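You operate a simulated robot arm through the tools that you are given. There is no shell and no other tool.

You run a simulated robot arm. Do the job below in one go: nothing can be reset, and whatever is moved stays where it is left.

## Task
Burp both bottles in the holder, then put them in the white crate.
Fine: till the froth has gone down; clasps shut again. Set down upright: yellow-clasp bottle, black-clasp bottle.
Where things are to end (x, y in the base frame): yellow-clasp bottle within 20 mm of [370, 90]; black-clasp bottle within 20 mm of [290, 180].

It is judged by the outcome, as a careful person would: the job done as asked, and still so three seconds after it is handed in. It fails if anything else is knocked over, pushed out of place, dropped, spilled or broken.

## Robot
A 6-joint arm with a two-finger parallel gripper, fixed in place. Base frame: the origin is on the floor under the middle of its stand, x ahead of it, y to its left, z up; the work surface is at about z = 880. Lengths are in mm, angles in rad, forces in N, time in s.
With the tool pointing down near the work surface it reaches from about 240 to 640 mm from the base axis. Its first joint turns from -1.152 to 1.152 rad. Payload 2.7 kg.
The TCP is the grasp point between the finger pads, 23 mm short of the fingertips. In the tool frame z runs along the fingers and y along their closing line. The gripper opens to 94 mm. The fingers are 38 mm wide and 10 mm thick; the gripper's body (54 by 96 mm) begins 39 mm behind the TCP.
Orientation is that of the tool frame in the base frame, as a unit quaternion [w, x, y, z]. With the fingers straight down and closing along the base's y, the tool's x points along the base's -x, its y along +y and its z along -z.

## Interface
- The arm moves only by the tool drive_tool. Its argument "increments" is a list of rows, each a list of 7 numbers: the shift along the tool's x, y, z in mm, then the turn, a rotation vector about the tool's x, y, z in rad, then the opening, from 0 (shut) to 1 (fully open). In form: [[dx, dy, dz, ax, ay, az, gripper], ...]. A call has 1 to 20 rows; each row shifts and turns the commanded pose from where the row before left it, along the tool's axes as they then stand. A row lasts 0.2 s, in which the tool goes at most 50 mm and 0.15 rad; a call with a longer step from one row to the next is refused whole, and so is a gripper value outside its range. Where a pose cannot be reached the arm comes as near as it can. A force on the tool above 40 N (or 10 N above the force at the start of the call, whichever is more), or a blocked arm, ends the call early, and 0.2 s more pass. Each finger travels about 45 mm/s and halts on what it meets, pressing with about 37 N; the grip force reading is that of the motor and also rises with nothing between the fingers. The clock runs only during rows and for 0.2 s after the last one: add rows that do not move to give the fingers time. The reply holds the time, the measured pose of the TCP, the force on the tool along the base axes, the opening and the grip force, in the units named above and with some noise, with the torque about the TCP (base axes, N m) and any sound that the robot's microphone picked up.
- Cameras (640 x 400 px; columns grow to the right, rows downward): "scene" is fixed at [93.8, -448.7, 1406.6]; the picture's right is [0.58, -0.82, 0.00], its down [-0.44, -0.31, -0.84] and it looks along [0.69, 0.49, -0.54] (base axes); focal length 214 px, centre (320, 200). "wrist" rides on the gripper at [86, 16, -74] in the tool frame; the picture's right is [-0.18, 0.98, 0.00], its down [-0.58, -0.11, -0.81] and it looks along [-0.79, -0.15, 0.59] (tool axes); focal length 243 px, centre (320, 200). There is no depth. A picture from a camera that has moved, and an enlarged one, comes with that camera's place and axes in the base frame and with its lens.
- camera(camera): a new picture of that camera. The clock stands still meanwhile.
- inspect(camera, box): a new picture of the part [left, top, right, bottom] of that camera's present view, enlarged. The clock stands still meanwhile.
- close_job(): hands the job in; it is judged then, once.

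Places have to be worked out from the pictures, the camera data and where the tool is seen. Open the gripper and draw the arm clear of the work before you hand the job in, unless the task says otherwise.

The tools are called after ">>>" as a command line: name --pt "numbers of a row" for each row, then --argument value for the rest, lists and objects as JSON in quotes. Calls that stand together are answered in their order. drive_tool: Moves the arm, as the interface text tells. Its arguments: {"type":"object","properties":{"increments":{"type":"array"}},"required":["increments"]} The other tools are called the same way: camera (camera) takes a picture; inspect (camera, box) takes an enlarged picture of a part of a camera's view; close_job () hands the job in.

At the start:

```text
t: 0.0
position: [282.3, -79.2, 1332.2]
orientation: [0.0, 0.0, 1.0, 0.0]
contact_force: [-0.9, -0.3, 0.8]
ft_torque: [0.02, 0.0, -0.01]
gripper_width: 93.8
finger_force: 0.1
```

scene: 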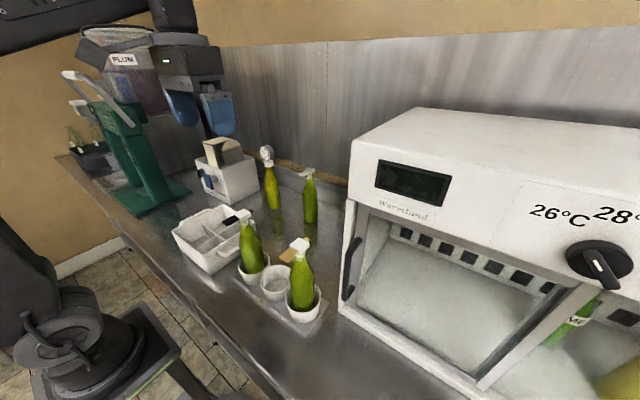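
wrist: 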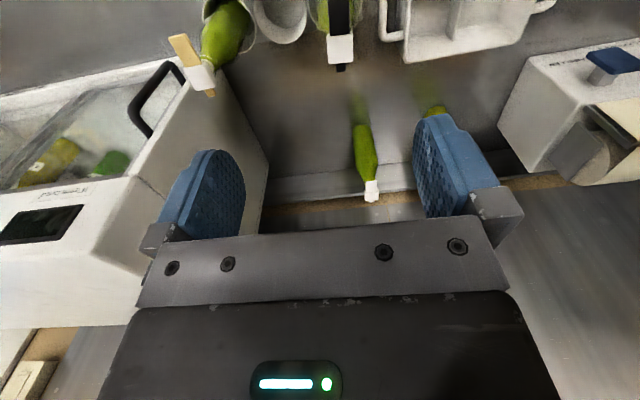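

I'll start by looking closely at the holder, the bottles and the crate before moving anything.

>>> inspect --camera "scene" --box '[160, 190, 340, 330]'

>>> inspect --camera "wrist" --box '[140, 0, 560, 120]'

>>> inspect --camera "scene" --box '[220, 200, 340, 330]'

```text
2.86 times, centred on (250, 260) of scene
camera zoom: at [93.8, -448.7, 1406.6], right [0.58, -0.82, 0.0], down [-0.44, -0.31, -0.84], along [0.69, 0.49, -0.54], focal length 613 px, centre (520, 29)
```

zoom: 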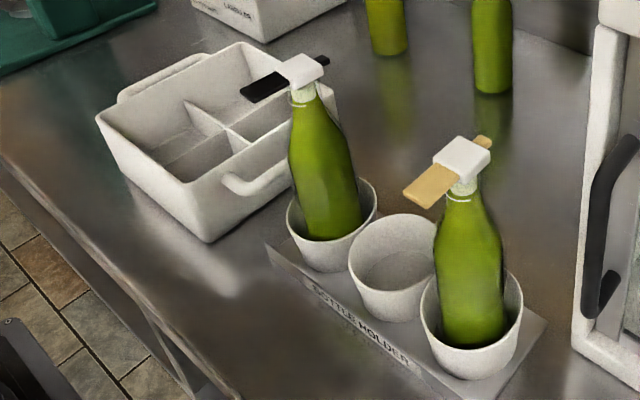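

```text
1.52 times, centred on (350, 60) of wrist
camera zoom: at [196.2, -62.2, 1406.3], right [0.18, 0.98, 0.0], down [0.58, -0.11, 0.81], along [0.79, -0.15, -0.59], focal length 370 px, centre (274, 413)
```

zoom: 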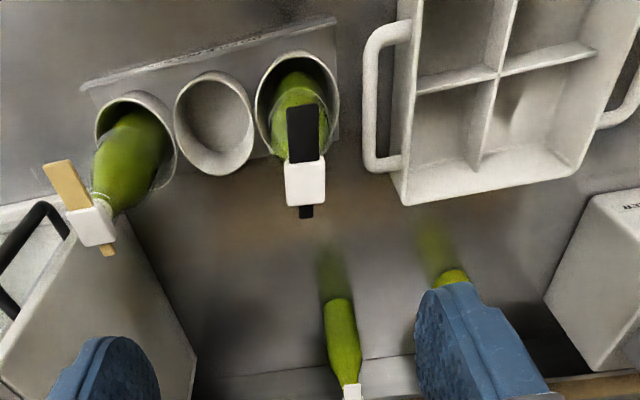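

```text
3.08 times, centred on (280, 265) of scene
camera zoom: at [93.8, -448.7, 1406.6], right [0.58, -0.82, 0.0], down [-0.44, -0.31, -0.84], along [0.69, 0.49, -0.54], focal length 660 px, centre (443, 0)
```

zoom: 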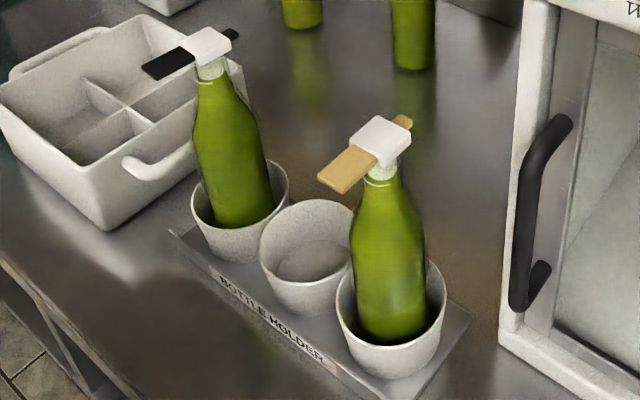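

The yellow cap triangulates to about [320, -236, 1105] and the black one to about [318, -62, 1105], with both lever tabs pointing towards the robot. I'll zoom in on the clasp details and the other bottles to see how the mechanism works.

>>> inspect --camera "scene" --box '[270, 225, 330, 265]'

>>> inspect --camera "scene" --box '[215, 200, 275, 240]'

>>> inspect --camera "scene" --box '[240, 130, 340, 230]'

>>> inspect --camera "scene" --box '[60, 20, 280, 220]'

>>> inspect --camera "wrist" --box '[160, 20, 260, 110]'

>>> inspect --camera "wrist" --box '[300, 0, 400, 90]'

```text
10.00 times, centred on (300, 245) of scene
camera zoom: at [93.8, -448.7, 1406.6], right [0.58, -0.82, 0.0], down [-0.44, -0.31, -0.84], along [0.69, 0.49, -0.54], focal length 2145 px, centre (520, -250)
```

zoom: 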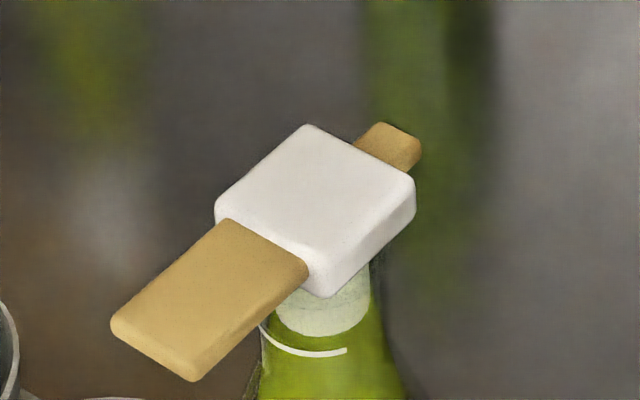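

```text
10.00 times, centred on (245, 220) of scene
camera zoom: at [93.8, -448.7, 1406.6], right [0.58, -0.82, 0.0], down [-0.44, -0.31, -0.84], along [0.69, 0.49, -0.54], focal length 2145 px, centre (1070, 0)
```

zoom: 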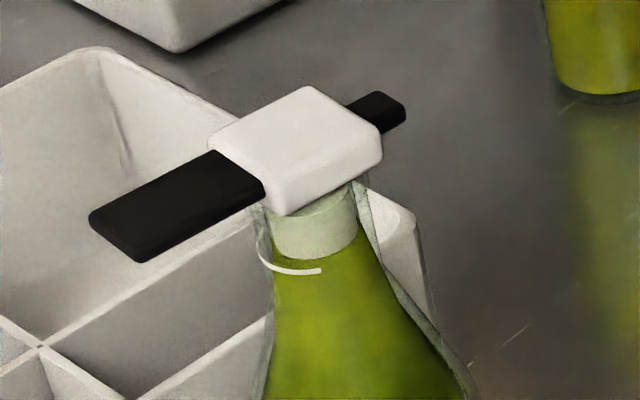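

```text
4.00 times, centred on (290, 180) of scene
camera zoom: at [93.8, -448.7, 1406.6], right [0.58, -0.82, 0.0], down [-0.44, -0.31, -0.84], along [0.69, 0.49, -0.54], focal length 858 px, centre (440, 280)
```

zoom: 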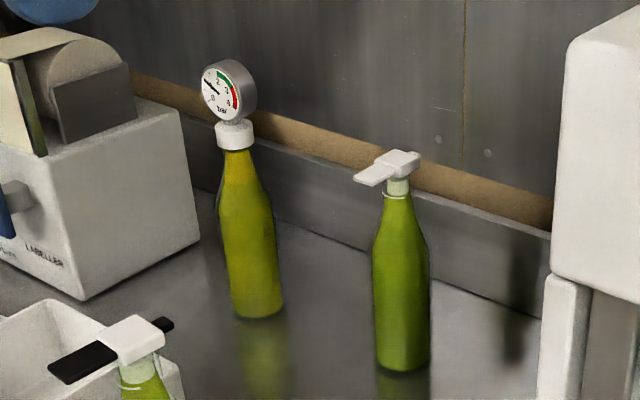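

```text
2.00 times, centred on (170, 120) of scene
camera zoom: at [93.8, -448.7, 1406.6], right [0.58, -0.82, 0.0], down [-0.44, -0.31, -0.84], along [0.69, 0.49, -0.54], focal length 429 px, centre (620, 360)
```

zoom: 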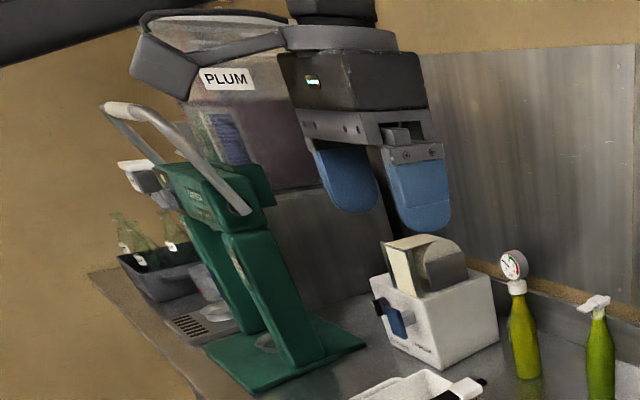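

```text
4.44 times, centred on (210, 65) of wrist
camera zoom: at [196.2, -62.2, 1406.3], right [0.18, 0.98, 0.0], down [0.58, -0.11, 0.81], along [0.79, -0.15, -0.59], focal length 1078 px, centre (809, 800)
```

zoom: 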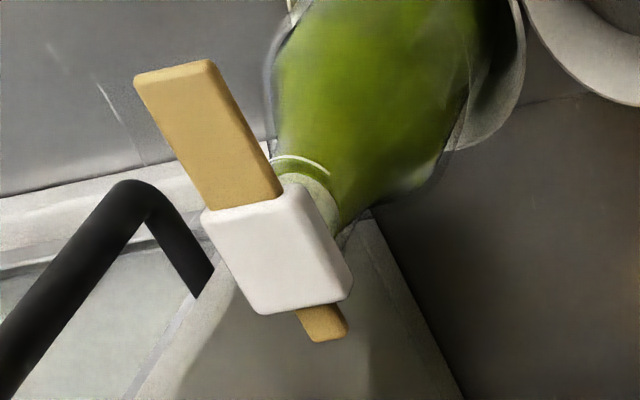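

```text
4.44 times, centred on (350, 45) of wrist
camera zoom: at [196.2, -62.2, 1406.3], right [0.18, 0.98, 0.0], down [0.58, -0.11, 0.81], along [0.79, -0.15, -0.59], focal length 1078 px, centre (187, 889)
```

zoom: 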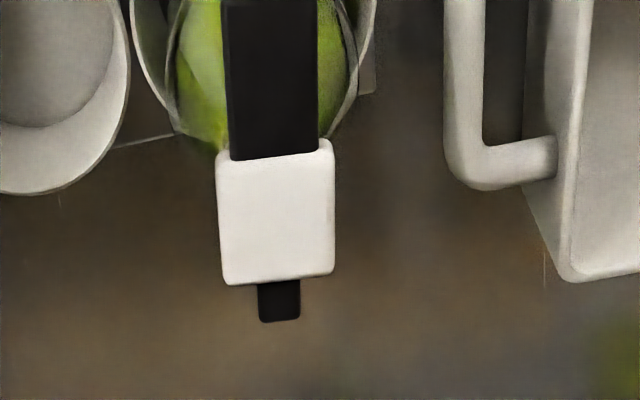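

The lever is a flat bar: a wide tab on the robot side (x≈275–303), the white cap block, and a short tail behind it. I'll lower and tilt the tool forward in free space, between the two bottles, so the wrist camera can see the clasps from the side.

>>> drive_tool --pt "11 -23 27 0 0 0 1" --pt "11 -23 27 0 0 0 1" --pt "10 -24 28 0 0 0 1" --pt "0 0 0 0 -0.15 0 1" --pt "0 0 0 0 -0.15 0 1" --pt "0 0 0 0 -0.15 0 1" --pt "0 0 0 0 -0.15 0 1"

>>> camera --camera "wrist"

>>> camera --camera "scene"

```text
t: 1.6
position: [251.2, -148.2, 1249.2]
orientation: [0.296, 0.0, 0.955, 0.0]
contact_force: [0.1, -0.1, -0.7]
ft_torque: [0.03, -0.01, -0.01]
gripper_width: 93.9
finger_force: 0.0
```

```text
taken
camera wrist: at [137.3, -132.0, 1261.7], right [0.15, 0.98, 0.1], down [0.02, -0.11, 0.99], along [0.99, -0.15, -0.04], focal length 243 px, centre (320, 200)
```

wrist: 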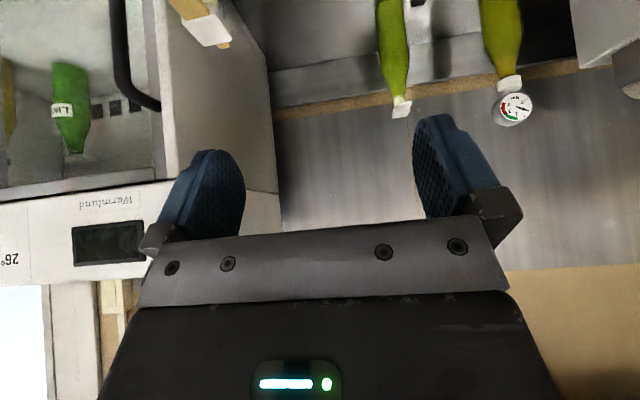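

```text
taken
```

scene: 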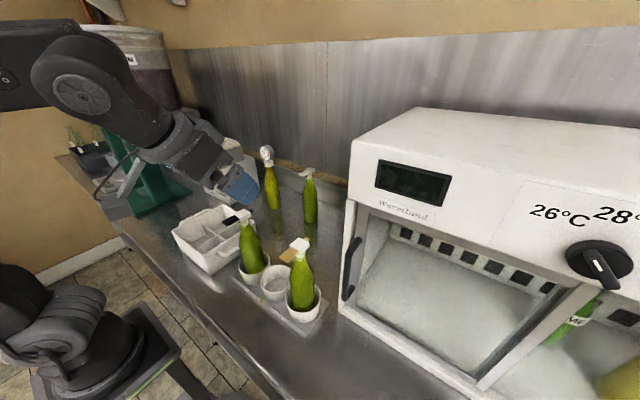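

The pose was reached, but the camera is too high for a side view. The space at y≈-149 is clear of both tabs, so I'll lower straight down about 110 mm.

>>> drive_tool --pt "21 0 30 0 0 0 1" --pt "21 0 30 0 0 0 1" --pt "20 0 31 0 0 0 1" --pt "0 0 0 0 0 0 1"

>>> camera --camera "wrist"

```text
t: 2.6
position: [249.7, -147.2, 1139.3]
orientation: [0.296, 0.001, 0.955, 0.0]
contact_force: [0.3, -0.2, -0.2]
ft_torque: [0.02, 0.01, 0.0]
gripper_width: 93.8
finger_force: 0.1
```

```text
taken
camera wrist: at [136.4, -130.0, 1151.0], right [0.15, 0.98, 0.1], down [0.02, -0.11, 0.99], along [0.99, -0.15, -0.04], focal length 243 px, centre (320, 200)
```

wrist: 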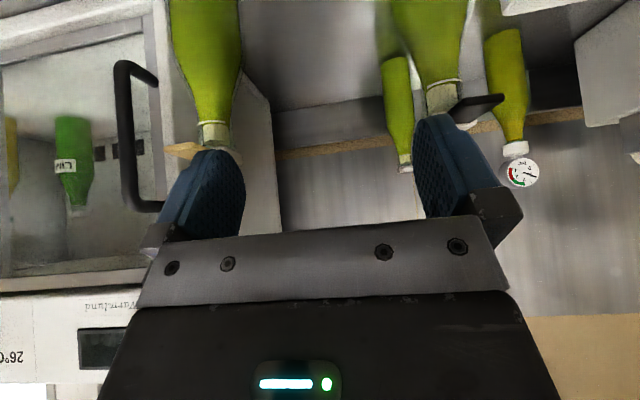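

The fingers are hiding the caps. I'll close the gripper in free space so the caps show on either side of it.

>>> drive_tool --pt "0 0 0 0 0 0 0" --pt "0 0 0 0 0 0 0" --pt "0 0 0 0 0 0 0" --pt "0 0 0 0 0 0 0" --pt "0 0 0 0 0 0 0"

>>> inspect --camera "wrist" --box '[380, 50, 540, 150]'

>>> inspect --camera "wrist" --box '[130, 90, 290, 190]'

```text
t: 3.8
position: [248.9, -146.4, 1139.2]
orientation: [0.295, 0.0, 0.955, 0.0]
contact_force: [-0.5, -0.2, -0.2]
ft_torque: [0.02, -0.01, 0.0]
gripper_width: 0.0
finger_force: 13.2
```

```text
4.00 times, centred on (460, 100) of wrist
camera zoom: at [136.5, -130.0, 1151.5], right [0.15, 0.98, 0.1], down [0.03, -0.11, 0.99], along [0.99, -0.15, -0.04], focal length 970 px, centre (-240, 600)
```

zoom: 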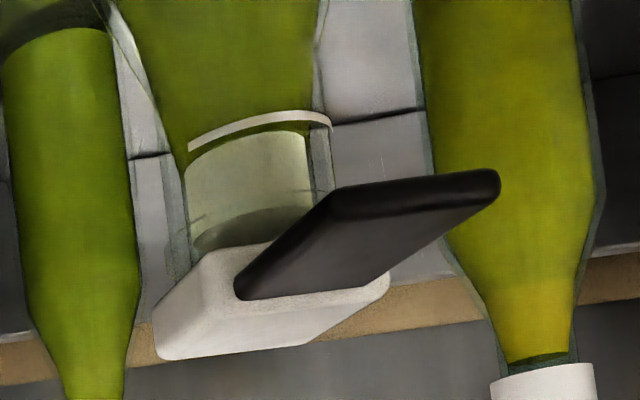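

```text
4.00 times, centred on (210, 140) of wrist
camera zoom: at [136.5, -130.0, 1151.5], right [0.15, 0.98, 0.1], down [0.03, -0.11, 0.99], along [0.99, -0.15, -0.04], focal length 970 px, centre (760, 440)
```

zoom: 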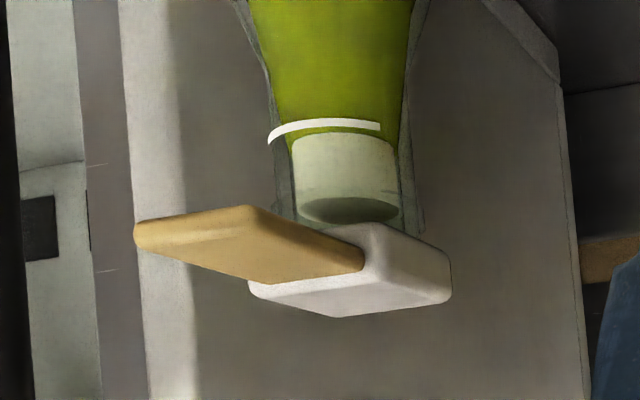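

The side view shows the tabs roughly level at z≈1103, just under the cap top, with a pale zone in the neck between the fill mark and the cap. I'll zoom in more on the neck contents and the tail side before choosing which way to work the lever.

>>> inspect --camera "wrist" --box '[416, 70, 512, 130]'

>>> inspect --camera "wrist" --box '[386, 50, 450, 180]'

>>> inspect --camera "wrist" --box '[160, 110, 256, 170]'

>>> inspect --camera "scene" --box '[300, 164, 324, 188]'

>>> inspect --camera "scene" --box '[230, 205, 262, 225]'

```text
6.67 times, centred on (464, 100) of wrist
camera zoom: at [136.5, -130.0, 1151.5], right [0.15, 0.98, 0.1], down [0.03, -0.11, 0.99], along [0.99, -0.15, -0.04], focal length 1618 px, centre (-640, 867)
```

zoom: 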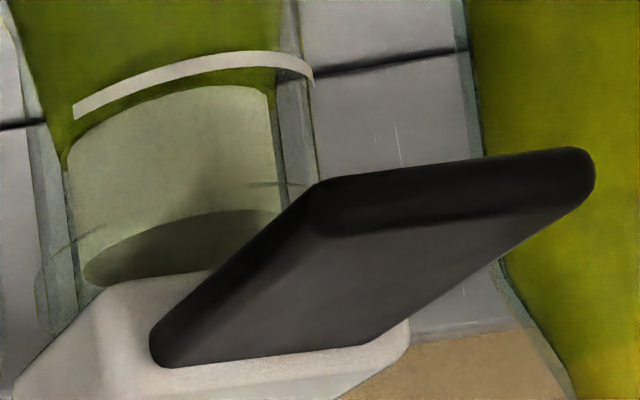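

```text
3.08 times, centred on (418, 115) of wrist
camera zoom: at [136.5, -130.0, 1151.5], right [0.15, 0.98, 0.1], down [0.03, -0.11, 0.99], along [0.99, -0.15, -0.04], focal length 746 px, centre (18, 462)
```

zoom: 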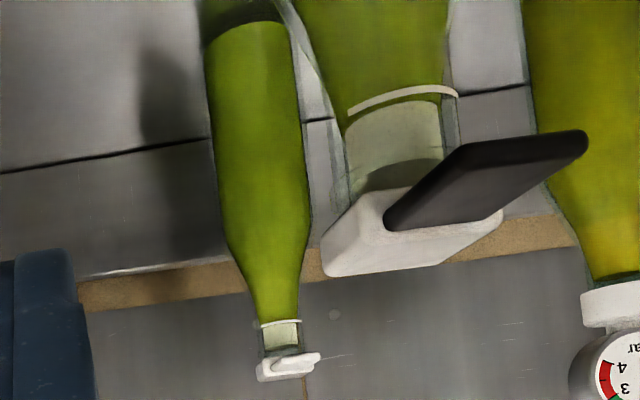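

```text
6.67 times, centred on (208, 140) of wrist
camera zoom: at [136.5, -130.0, 1151.5], right [0.15, 0.98, 0.1], down [0.03, -0.11, 0.99], along [0.99, -0.15, -0.04], focal length 1618 px, centre (1067, 600)
```

zoom: 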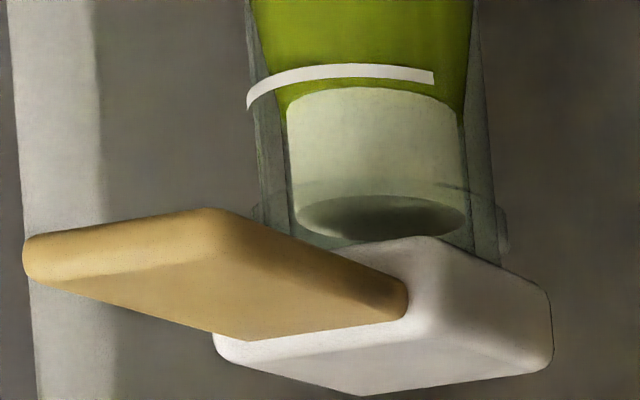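

```text
16.00 times, centred on (312, 176) of scene
camera zoom: at [93.8, -448.7, 1406.6], right [0.58, -0.82, 0.0], down [-0.44, -0.31, -0.84], along [0.69, 0.49, -0.54], focal length 3432 px, centre (448, 584)
```

zoom: 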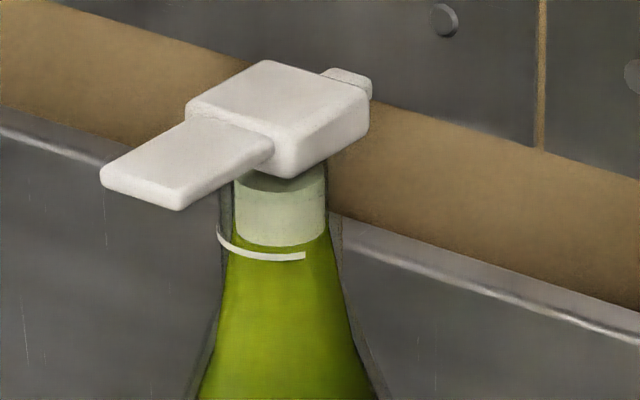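

```text
16.00 times, centred on (246, 215) of scene
camera zoom: at [93.8, -448.7, 1406.6], right [0.58, -0.82, 0.0], down [-0.44, -0.31, -0.84], along [0.69, 0.49, -0.54], focal length 3432 px, centre (1504, -40)
```

zoom: 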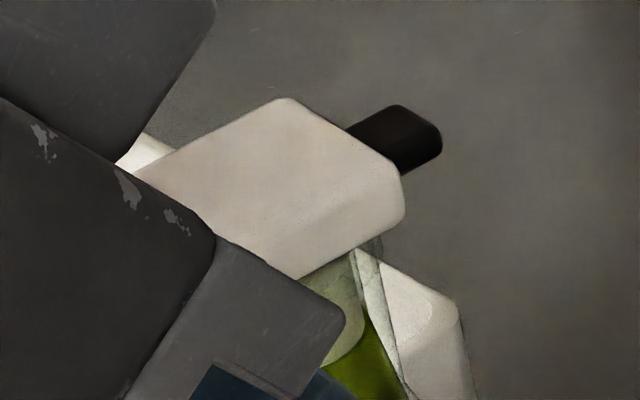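

The pale column in the neck looks like froth, held just below the rim. I plan to grip the tab's two sides with the fingers vertical and move it gently while watching the forces. First I'll back up, level the tool and go above the black tab.

>>> drive_tool --pt "-22 0 -33 0 0 0 0.6" --pt "-23 0 -33 0 0 0 0.6" --pt "0 0 0 0 0.15 0 0.6" --pt "0 0 0 0 0.15 0 0.6" --pt "0 0 0 0 0.15 0 0.6" --pt "0 0 0 0 0.15 0 0.6" --pt "-13 44 5 0 0 0 0.6" --pt "-12 44 5 0 0 0 0.6" --pt "0 0 40 0 0 0 0.6" --pt "0 0 0 0 0 0 0.6"

>>> camera --camera "wrist"

>>> camera --camera "scene"

```text
t: 6.0
position: [275.2, -59.4, 1171.0]
orientation: [-0.001, 0.0, 1.0, 0.0]
contact_force: [-1.0, -0.8, -0.1]
ft_torque: [-0.04, 0.0, 0.01]
gripper_width: 56.3
finger_force: 0.1
```

```text
taken
camera wrist: at [189.8, -43.1, 1244.8], right [0.18, 0.98, 0.0], down [0.58, -0.11, 0.81], along [0.79, -0.15, -0.59], focal length 243 px, centre (320, 200)
```

wrist: 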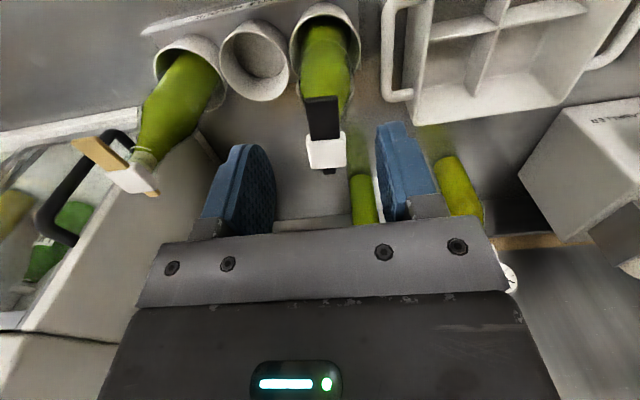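

```text
taken
```

scene: 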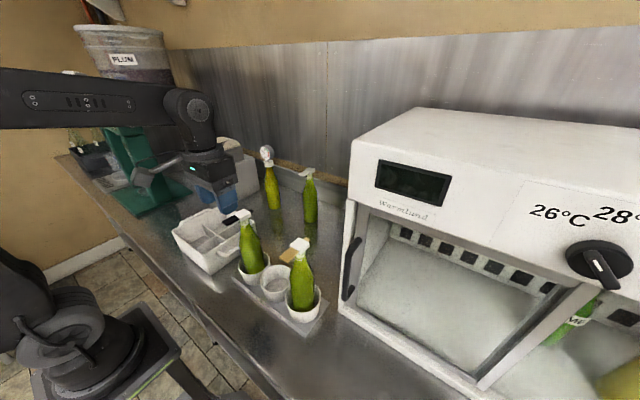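

The tool is vertical above the black tab. I'll zoom in to measure the tab's position and yaw accurately, and look into the crate from here too.

>>> inspect --camera "wrist" --box '[280, 80, 376, 180]'

>>> inspect --camera "wrist" --box '[376, 0, 640, 140]'

```text
4.00 times, centred on (328, 130) of wrist
camera zoom: at [189.8, -43.1, 1244.8], right [0.18, 0.98, 0.0], down [0.58, -0.11, 0.81], along [0.79, -0.15, -0.59], focal length 970 px, centre (288, 480)
```

zoom: 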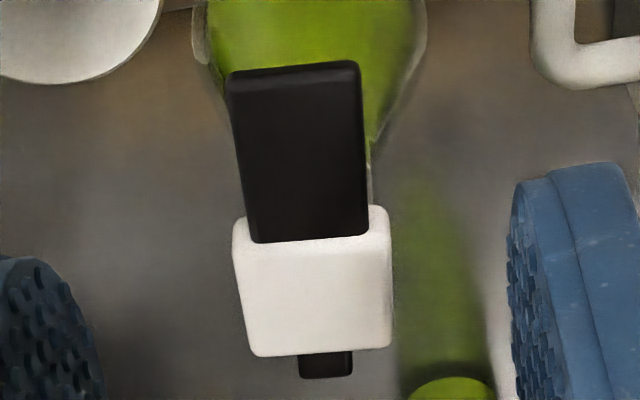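

```text
2.42 times, centred on (508, 70) of wrist
camera zoom: at [189.8, -43.1, 1244.8], right [0.18, 0.98, 0.0], down [0.58, -0.11, 0.81], along [0.79, -0.15, -0.59], focal length 588 px, centre (-136, 515)
```

zoom: 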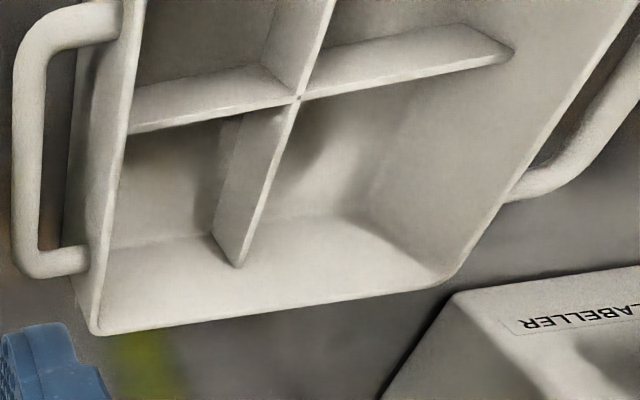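

The black tab is about 20 mm wide, running from its tip [272, -57] to the cap edge at x≈304 with about 4.4° of yaw. I'll align the gripper with it and descend around the tab, without closing yet.

>>> drive_tool --pt "-6.7 1.7 0 0 0 0.077 0.6" --pt "0 0 30 0 0 0 0.6" --pt "0 0 20 0 0 0 0.6" --pt "0 0 13 0 0 0 0.6" --pt "0 0 0 0 0 0 0.6"

>>> camera --camera "wrist"

>>> inspect --camera "scene" --box '[190, 170, 290, 250]'

```text
t: 7.2
position: [281.7, -58.1, 1106.0]
orientation: [0.001, 0.039, 0.999, 0.0]
contact_force: [0.3, -0.3, 0.1]
ft_torque: [0.01, 0.01, -0.03]
gripper_width: 56.4
finger_force: 0.0
```

```text
taken
camera wrist: at [197.6, -35.8, 1180.2], right [0.26, 0.97, 0.0], down [0.57, -0.15, 0.81], along [0.78, -0.21, -0.59], focal length 243 px, centre (320, 200)
```

wrist: 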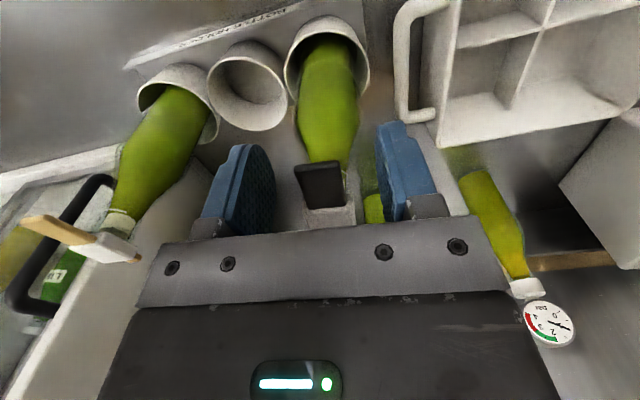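

```text
5.00 times, centred on (240, 210) of scene
camera zoom: at [93.8, -448.7, 1406.6], right [0.58, -0.82, 0.0], down [-0.44, -0.31, -0.84], along [0.69, 0.49, -0.54], focal length 1072 px, centre (720, 150)
```

zoom: 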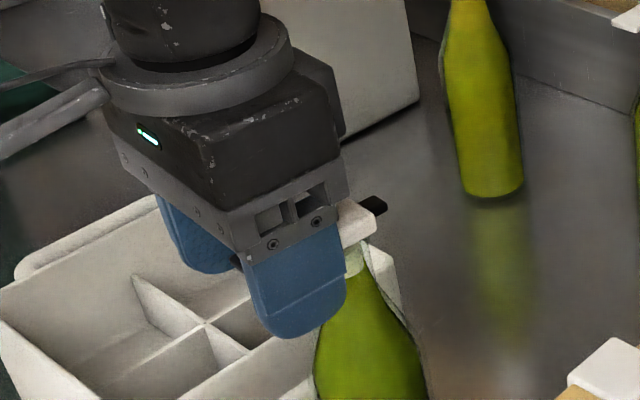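

The fingers straddle the tab cleanly with no contact. Now I'll close on it and check the readings before trying any lift.

>>> drive_tool --pt "0 0 0 0 0 0 0.3" --pt "0 0 0 0 0 0 0.2" --pt "0 0 0 0 0 0 0.1" --pt "0 0 0 0 0 0 0.1"

>>> inspect --camera "wrist" --box '[240, 0, 440, 230]'

```text
t: 8.2
position: [282.1, -58.6, 1106.5]
orientation: [-0.001, 0.038, 0.999, 0.001]
contact_force: [0.2, -0.8, 1.2]
ft_torque: [-0.01, 0.05, -0.06]
gripper_width: 21.3
finger_force: 37.3
```

```text
1.74 times, centred on (340, 115) of wrist
camera zoom: at [197.5, -35.8, 1180.4], right [0.26, 0.97, 0.0], down [0.57, -0.15, 0.81], along [0.78, -0.21, -0.59], focal length 422 px, centre (285, 348)
```

zoom: 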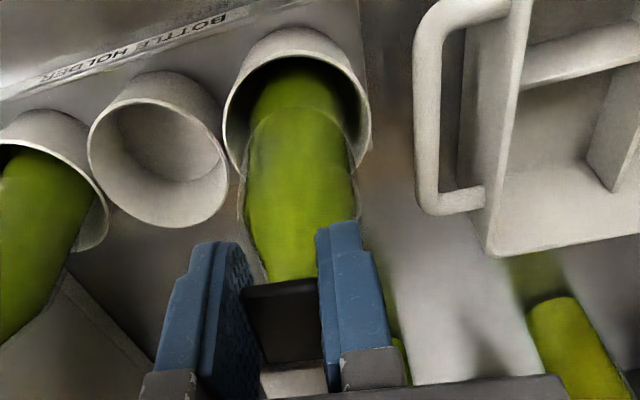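

The tab is gripped at 21.3 mm with almost no load on the bottle. I'll try a very small lift of 1.5 mm and read the force.

>>> drive_tool --pt "0 0 -1.5 0 0 0 0.1"

>>> inspect --camera "wrist" --box '[240, 0, 440, 230]'

>>> inspect --camera "scene" --box '[220, 190, 280, 290]'

```text
t: 8.6
position: [281.7, -58.9, 1107.6]
orientation: [-0.001, 0.038, 0.999, 0.0]
contact_force: [0.8, 0.3, -0.2]
ft_torque: [0.02, 0.29, 0.01]
gripper_width: 21.1
finger_force: 37.1
```

```text
1.74 times, centred on (340, 115) of wrist
camera zoom: at [197.3, -35.6, 1181.5], right [0.26, 0.97, 0.0], down [0.57, -0.15, 0.8], along [0.78, -0.21, -0.59], focal length 422 px, centre (285, 348)
```

zoom: 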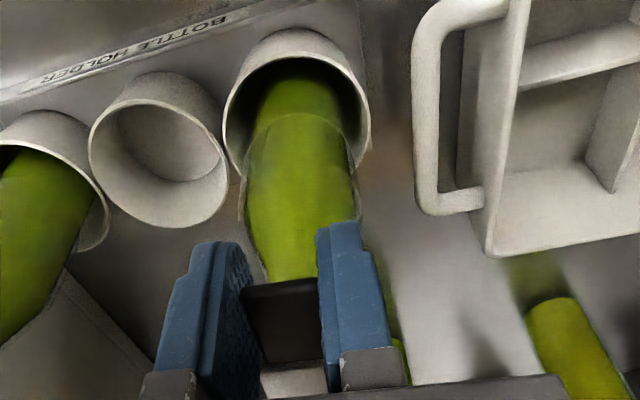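

```text
4.00 times, centred on (250, 240) of scene
camera zoom: at [93.9, -448.8, 1406.6], right [0.58, -0.82, 0.0], down [-0.44, -0.31, -0.84], along [0.69, 0.49, -0.54], focal length 858 px, centre (600, 40)
```

zoom: 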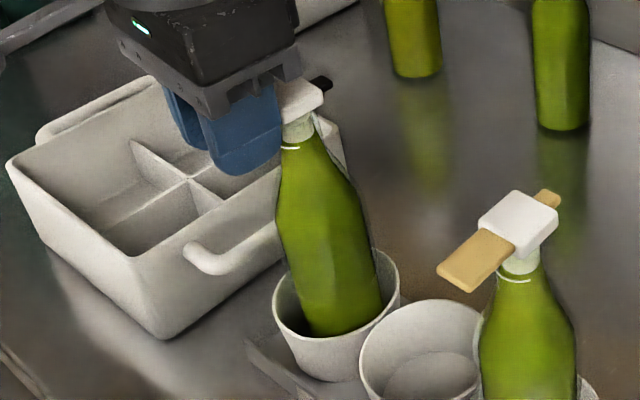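

The vertical force is still almost zero, with about 0.3 N·m of torque building about y. I'll lift another 2 mm in small steps and compare.

>>> drive_tool --pt "0 0 -2 0 0 0 0.1"

>>> inspect --camera "scene" --box '[220, 200, 280, 240]'

```text
t: 9.0
position: [280.9, -57.3, 1108.8]
orientation: [-0.001, 0.038, 0.999, 0.0]
contact_force: [0.0, 0.3, -5.7]
ft_torque: [-0.07, 0.38, -0.02]
gripper_width: 21.0
finger_force: 36.2
```

```text
10.00 times, centred on (250, 220) of scene
camera zoom: at [93.9, -448.8, 1406.6], right [0.58, -0.82, 0.0], down [-0.44, -0.31, -0.84], along [0.69, 0.49, -0.54], focal length 2145 px, centre (1020, 0)
```

zoom: 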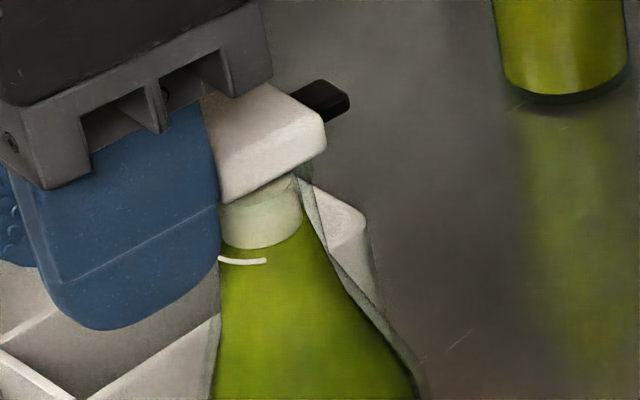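

The tool now carries about 5.7 N downward after 2.3 mm of lift, which could be the bottle starting to lift or tilt instead of the lever turning. I'll look closely before going further.

>>> inspect --camera "wrist" --box '[290, 130, 370, 230]'

>>> inspect --camera "wrist" --box '[270, 0, 390, 100]'

>>> inspect --camera "scene" --box '[225, 240, 285, 290]'

```text
4.00 times, centred on (330, 180) of wrist
camera zoom: at [197.3, -35.0, 1183.8], right [0.26, 0.97, 0.0], down [0.57, -0.15, 0.81], along [0.78, -0.21, -0.59], focal length 970 px, centre (280, 280)
```

zoom: 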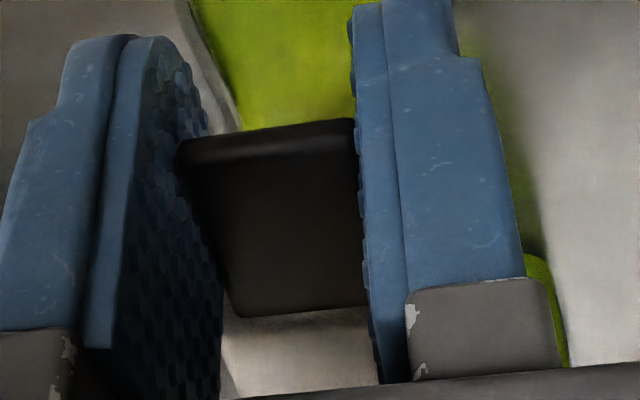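

```text
4.00 times, centred on (330, 50) of wrist
camera zoom: at [197.3, -35.0, 1183.8], right [0.26, 0.97, 0.0], down [0.57, -0.15, 0.81], along [0.78, -0.21, -0.59], focal length 970 px, centre (280, 800)
```

zoom: 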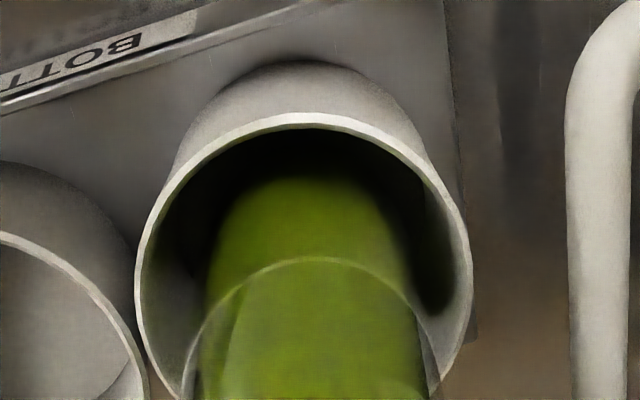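

```text
8.00 times, centred on (255, 265) of scene
camera zoom: at [93.9, -448.8, 1406.6], right [0.58, -0.82, 0.0], down [-0.44, -0.31, -0.84], along [0.69, 0.49, -0.54], focal length 1716 px, centre (840, -320)
```

zoom: 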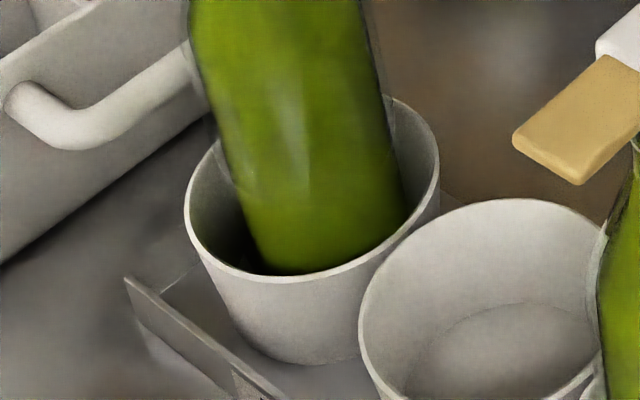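

The bottle is loose in its cup, so lifting the tab seems to just tilt or lift it. I'll lower the tab back to neutral and then try a gentle press down instead.

>>> drive_tool --pt "0 0 2 0 0 0 0.1" --pt "0 0 1.5 0 0 0 0.1"

>>> drive_tool --pt "0 0 1.5 0 0 0 0.1"

>>> inspect --camera "scene" --box '[220, 200, 280, 240]'

>>> inspect --camera "wrist" --box '[290, 130, 370, 230]'

```text
t: 9.6
position: [282.2, -58.1, 1106.7]
orientation: [0.001, 0.038, 0.999, 0.0]
contact_force: [-1.1, 0.5, -2.3]
ft_torque: [0.13, 0.14, 0.01]
gripper_width: 21.0
finger_force: 37.1
```

```text
t: 10.0
position: [284.0, -58.0, 1106.7]
orientation: [0.003, 0.039, 0.999, 0.0]
contact_force: [2.4, 0.1, 6.7]
ft_torque: [0.13, -0.46, -0.07]
gripper_width: 21.3
finger_force: 37.0
```

```text
10.00 times, centred on (250, 220) of scene
camera zoom: at [93.9, -448.7, 1406.6], right [0.58, -0.82, 0.0], down [-0.44, -0.31, -0.84], along [0.69, 0.49, -0.54], focal length 2145 px, centre (1020, 0)
```

zoom: 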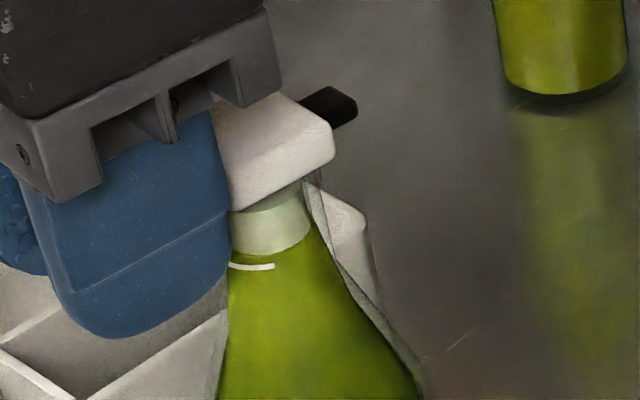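

```text
4.00 times, centred on (330, 180) of wrist
camera zoom: at [198.2, -35.4, 1179.9], right [0.26, 0.97, 0.0], down [0.57, -0.15, 0.81], along [0.78, -0.21, -0.59], focal length 970 px, centre (280, 280)
```

zoom: 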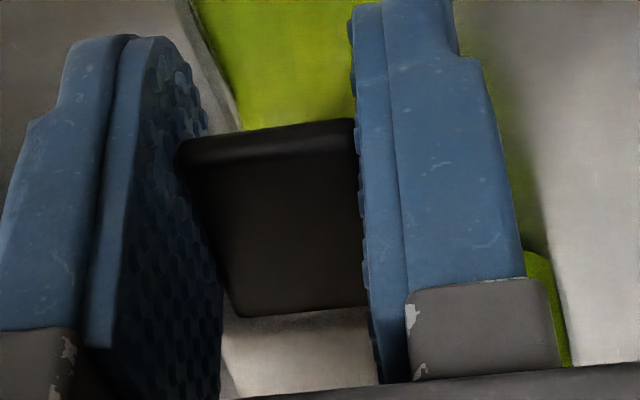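

Pressing is stiff: +6.7 N with no movement so far, and the base is supported, so it is a safe direction to push in. I'll add force 1 mm at a time, watching for a give or a sound.

>>> drive_tool --pt "0 0 1 0 0 0 0.1"

>>> drive_tool --pt "0 0 1 0 0 0 0.1"

>>> inspect --camera "scene" --box '[220, 200, 280, 240]'

```text
t: 10.4
position: [283.4, -58.5, 1107.0]
orientation: [0.004, 0.039, 0.999, 0.0]
contact_force: [5.0, 0.1, 16.0]
ft_torque: [-0.04, -0.92, -0.02]
gripper_width: 21.5
finger_force: 36.9
```

```text
t: 10.8
position: [283.1, -57.4, 1104.1]
orientation: [0.001, 0.039, 0.999, 0.0]
contact_force: [3.8, 0.1, 18.8]
ft_torque: [-0.07, -0.78, -0.01]
gripper_width: 21.0
finger_force: 37.1
```

```text
10.00 times, centred on (250, 220) of scene
camera zoom: at [93.8, -448.7, 1406.6], right [0.58, -0.82, 0.0], down [-0.44, -0.31, -0.84], along [0.69, 0.49, -0.54], focal length 2145 px, centre (1020, 0)
```

zoom: 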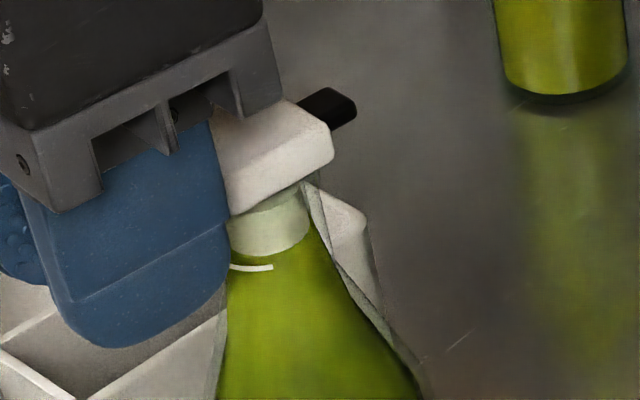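

Force is now 18.8 N and the fingers went down about 3 mm while the cap stayed put, so either the tab turned or the pads slid on it. The wrist view should tell which.

>>> inspect --camera "wrist" --box '[290, 130, 370, 230]'

>>> inspect --camera "scene" --box '[240, 135, 300, 175]'

```text
4.00 times, centred on (330, 180) of wrist
camera zoom: at [197.6, -35.5, 1177.9], right [0.26, 0.97, 0.0], down [0.57, -0.15, 0.81], along [0.78, -0.21, -0.59], focal length 970 px, centre (280, 280)
```

zoom: 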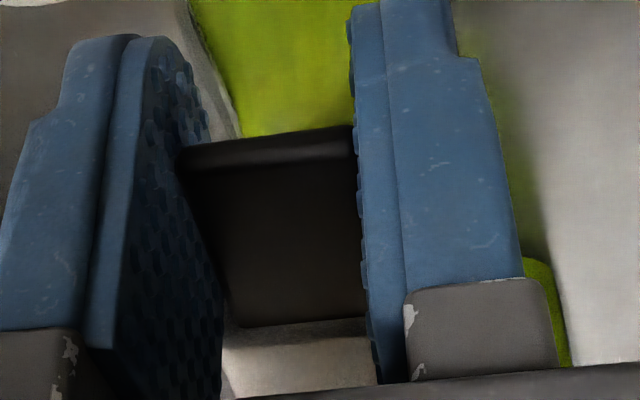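

```text
10.00 times, centred on (270, 155) of scene
camera zoom: at [93.8, -448.7, 1406.6], right [0.58, -0.82, 0.0], down [-0.44, -0.31, -0.84], along [0.69, 0.49, -0.54], focal length 2145 px, centre (820, 650)
```

zoom: 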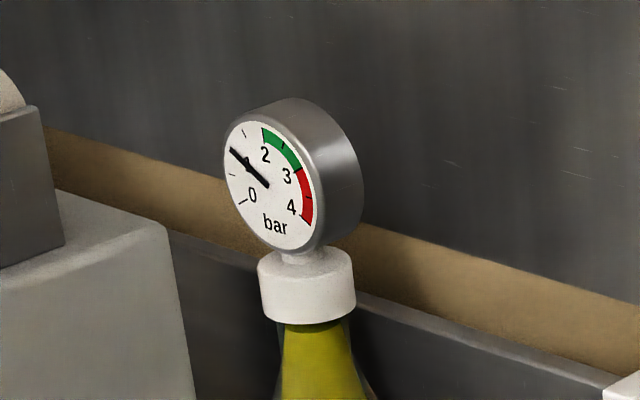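

The pads slid about 2 mm. The grip also resists rotation (0.9 N·m), so pure vertical motion could never turn the lever. I'll unload, then swing the tool tip-up by a small angle about an assumed hinge behind the cap, near x≈335.

>>> drive_tool --pt "0 0 -1 0 0 0 0.1" --pt "0 0 -0.8 0 0 0 0.1"

>>> drive_tool --pt "0 0 -1 0 0.02 0 0.1" --pt "0 0 -1 0 0.02 0 0.1"

>>> inspect --camera "scene" --box '[220, 200, 280, 240]'

>>> inspect --camera "wrist" --box '[290, 130, 370, 230]'

```text
t: 11.4
position: [281.8, -57.6, 1103.9]
orientation: [-0.001, 0.038, 0.999, 0.0]
contact_force: [3.0, -0.9, 11.4]
ft_torque: [-0.14, -0.48, 0.0]
gripper_width: 20.9
finger_force: 37.0
```

```text
t: 12.0
position: [282.4, -58.1, 1106.6]
orientation: [-0.021, 0.038, 0.999, 0.001]
contact_force: [2.3, 0.2, 5.8]
ft_torque: [-0.03, -0.49, 0.0]
gripper_width: 21.1
finger_force: 37.3
```

```text
10.00 times, centred on (250, 220) of scene
camera zoom: at [93.9, -448.7, 1406.6], right [0.58, -0.82, 0.0], down [-0.44, -0.31, -0.84], along [0.69, 0.49, -0.54], focal length 2145 px, centre (1020, 0)
```

zoom: 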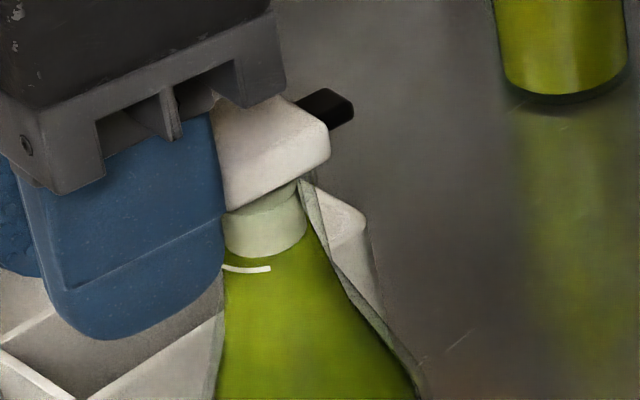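

```text
4.00 times, centred on (330, 180) of wrist
camera zoom: at [200.5, -35.9, 1184.5], right [0.26, 0.97, -0.01], down [0.6, -0.16, 0.78], along [0.75, -0.21, -0.62], focal length 970 px, centre (280, 280)
```

zoom: 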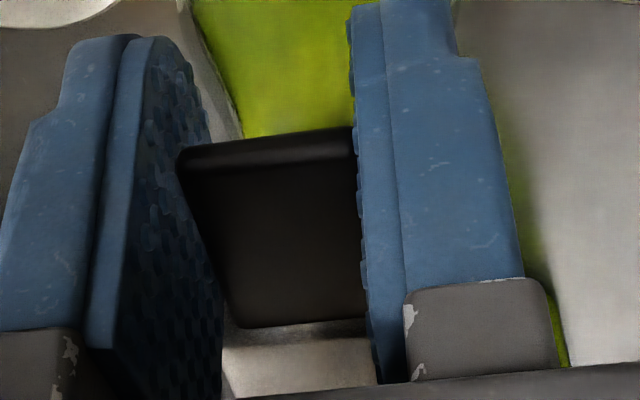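

The tool still pushes down at 5.8 N and the torque is tip-up, but the lever hasn't clearly moved. I'll continue the tip-up swing in small steps.

>>> drive_tool --pt "0 0 -1 0 0.02 0 0.1" --pt "0 0 -1 0 0.02 0 0.1"

>>> inspect --camera "scene" --box '[220, 200, 280, 240]'

>>> inspect --camera "wrist" --box '[290, 130, 370, 230]'

```text
t: 12.6
position: [283.6, -57.4, 1108.8]
orientation: [-0.04, 0.037, 0.999, 0.001]
contact_force: [3.1, -0.5, 6.8]
ft_torque: [-0.06, -0.5, 0.0]
gripper_width: 21.2
finger_force: 36.6
```

```text
10.00 times, centred on (250, 220) of scene
camera zoom: at [93.9, -448.7, 1406.6], right [0.58, -0.82, 0.0], down [-0.44, -0.31, -0.84], along [0.69, 0.49, -0.54], focal length 2145 px, centre (1020, 0)
```

zoom: 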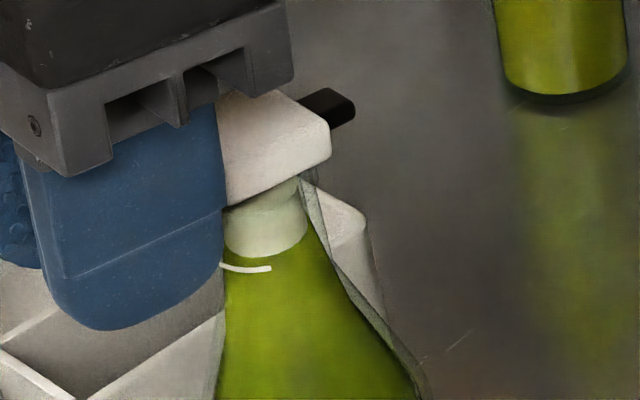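

```text
4.00 times, centred on (330, 180) of wrist
camera zoom: at [204.2, -36.2, 1190.0], right [0.26, 0.97, -0.01], down [0.63, -0.16, 0.76], along [0.73, -0.2, -0.65], focal length 970 px, centre (280, 280)
```

zoom: 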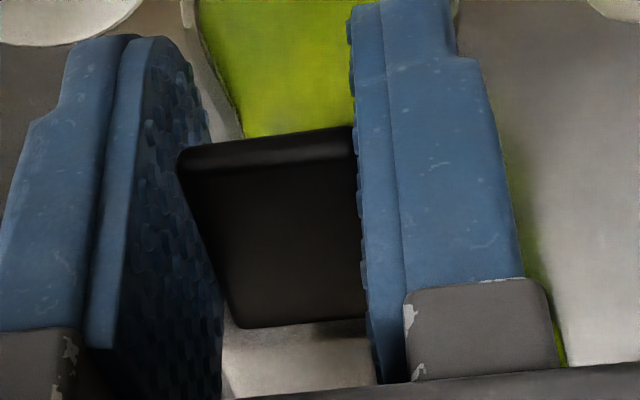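

The bottle and neck stay still while the tab rotates with the tool and the cap's front edge rises, so tip-up about the rear hinge is the opening direction. I'll continue in small steps and listen for venting.

>>> drive_tool --pt "0 0 -1.7 0 0.03 0 0.1" --pt "0 0 -1.7 0 0.03 0 0.1"

>>> inspect --camera "scene" --box '[220, 200, 280, 240]'

```text
t: 13.2
position: [282.5, -56.9, 1113.5]
orientation: [-0.069, 0.039, 0.997, 0.002]
contact_force: [2.5, -0.4, 9.0]
ft_torque: [-0.03, -0.65, 0.0]
gripper_width: 21.0
finger_force: 37.1
```

```text
10.00 times, centred on (250, 220) of scene
camera zoom: at [93.8, -448.7, 1406.6], right [0.58, -0.82, 0.0], down [-0.44, -0.31, -0.84], along [0.69, 0.49, -0.54], focal length 2145 px, centre (1020, 0)
```

zoom: 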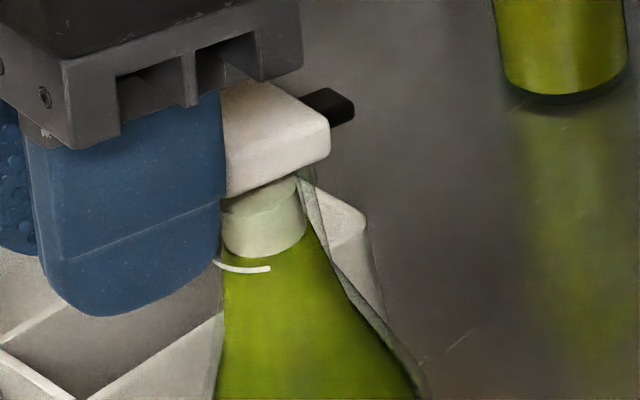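

The cap is clearly hinging open (about 0.14 rad) with the bottle steady, and there's no sound yet. I'll take another small step.

>>> drive_tool --pt "0 0 -2 0 0.03 0 0.1" --pt "0 0 -2 0 0.03 0 0.1"

>>> inspect --camera "scene" --box '[220, 200, 280, 240]'

```text
t: 13.8
position: [283.2, -58.2, 1116.1]
orientation: [-0.1, 0.038, 0.994, 0.004]
contact_force: [2.5, -0.5, 11.1]
ft_torque: [-0.18, -0.71, -0.01]
gripper_width: 20.5
finger_force: 36.8
```

```text
10.00 times, centred on (250, 220) of scene
camera zoom: at [93.8, -448.8, 1406.6], right [0.58, -0.82, 0.0], down [-0.44, -0.31, -0.84], along [0.69, 0.49, -0.54], focal length 2145 px, centre (1020, 0)
```

zoom: 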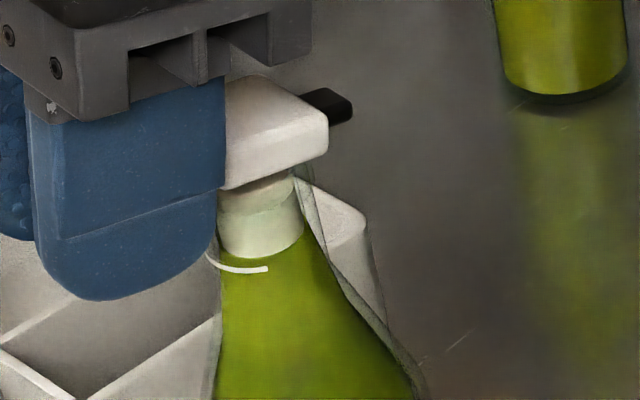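

The tool is pushing down harder (11 N), so the true hinge is a bit further back than I assumed. I'll relieve that with a small pure lift and then check for venting.

>>> drive_tool --pt "0 0 -1.5 0 0 0 0.1"

>>> inspect --camera "scene" --box '[220, 200, 280, 240]'

```text
t: 14.2
position: [283.3, -58.1, 1117.0]
orientation: [-0.104, 0.038, 0.994, 0.004]
contact_force: [1.0, -0.8, 0.1]
ft_torque: [-0.12, -0.03, -0.03]
gripper_width: 21.0
finger_force: 36.7
```

```text
10.00 times, centred on (250, 220) of scene
camera zoom: at [93.9, -448.8, 1406.6], right [0.58, -0.82, 0.0], down [-0.44, -0.31, -0.84], along [0.69, 0.49, -0.54], focal length 2145 px, centre (1020, 0)
```

zoom: 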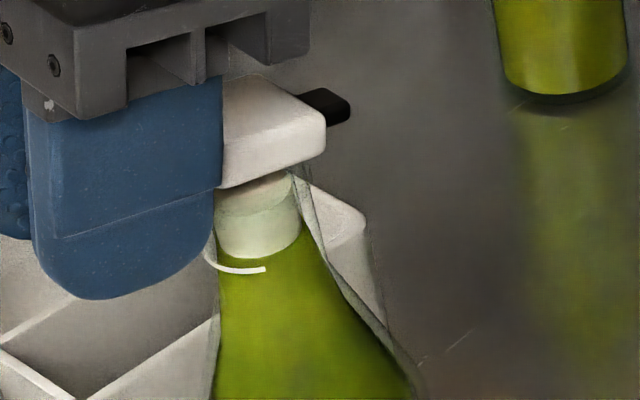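

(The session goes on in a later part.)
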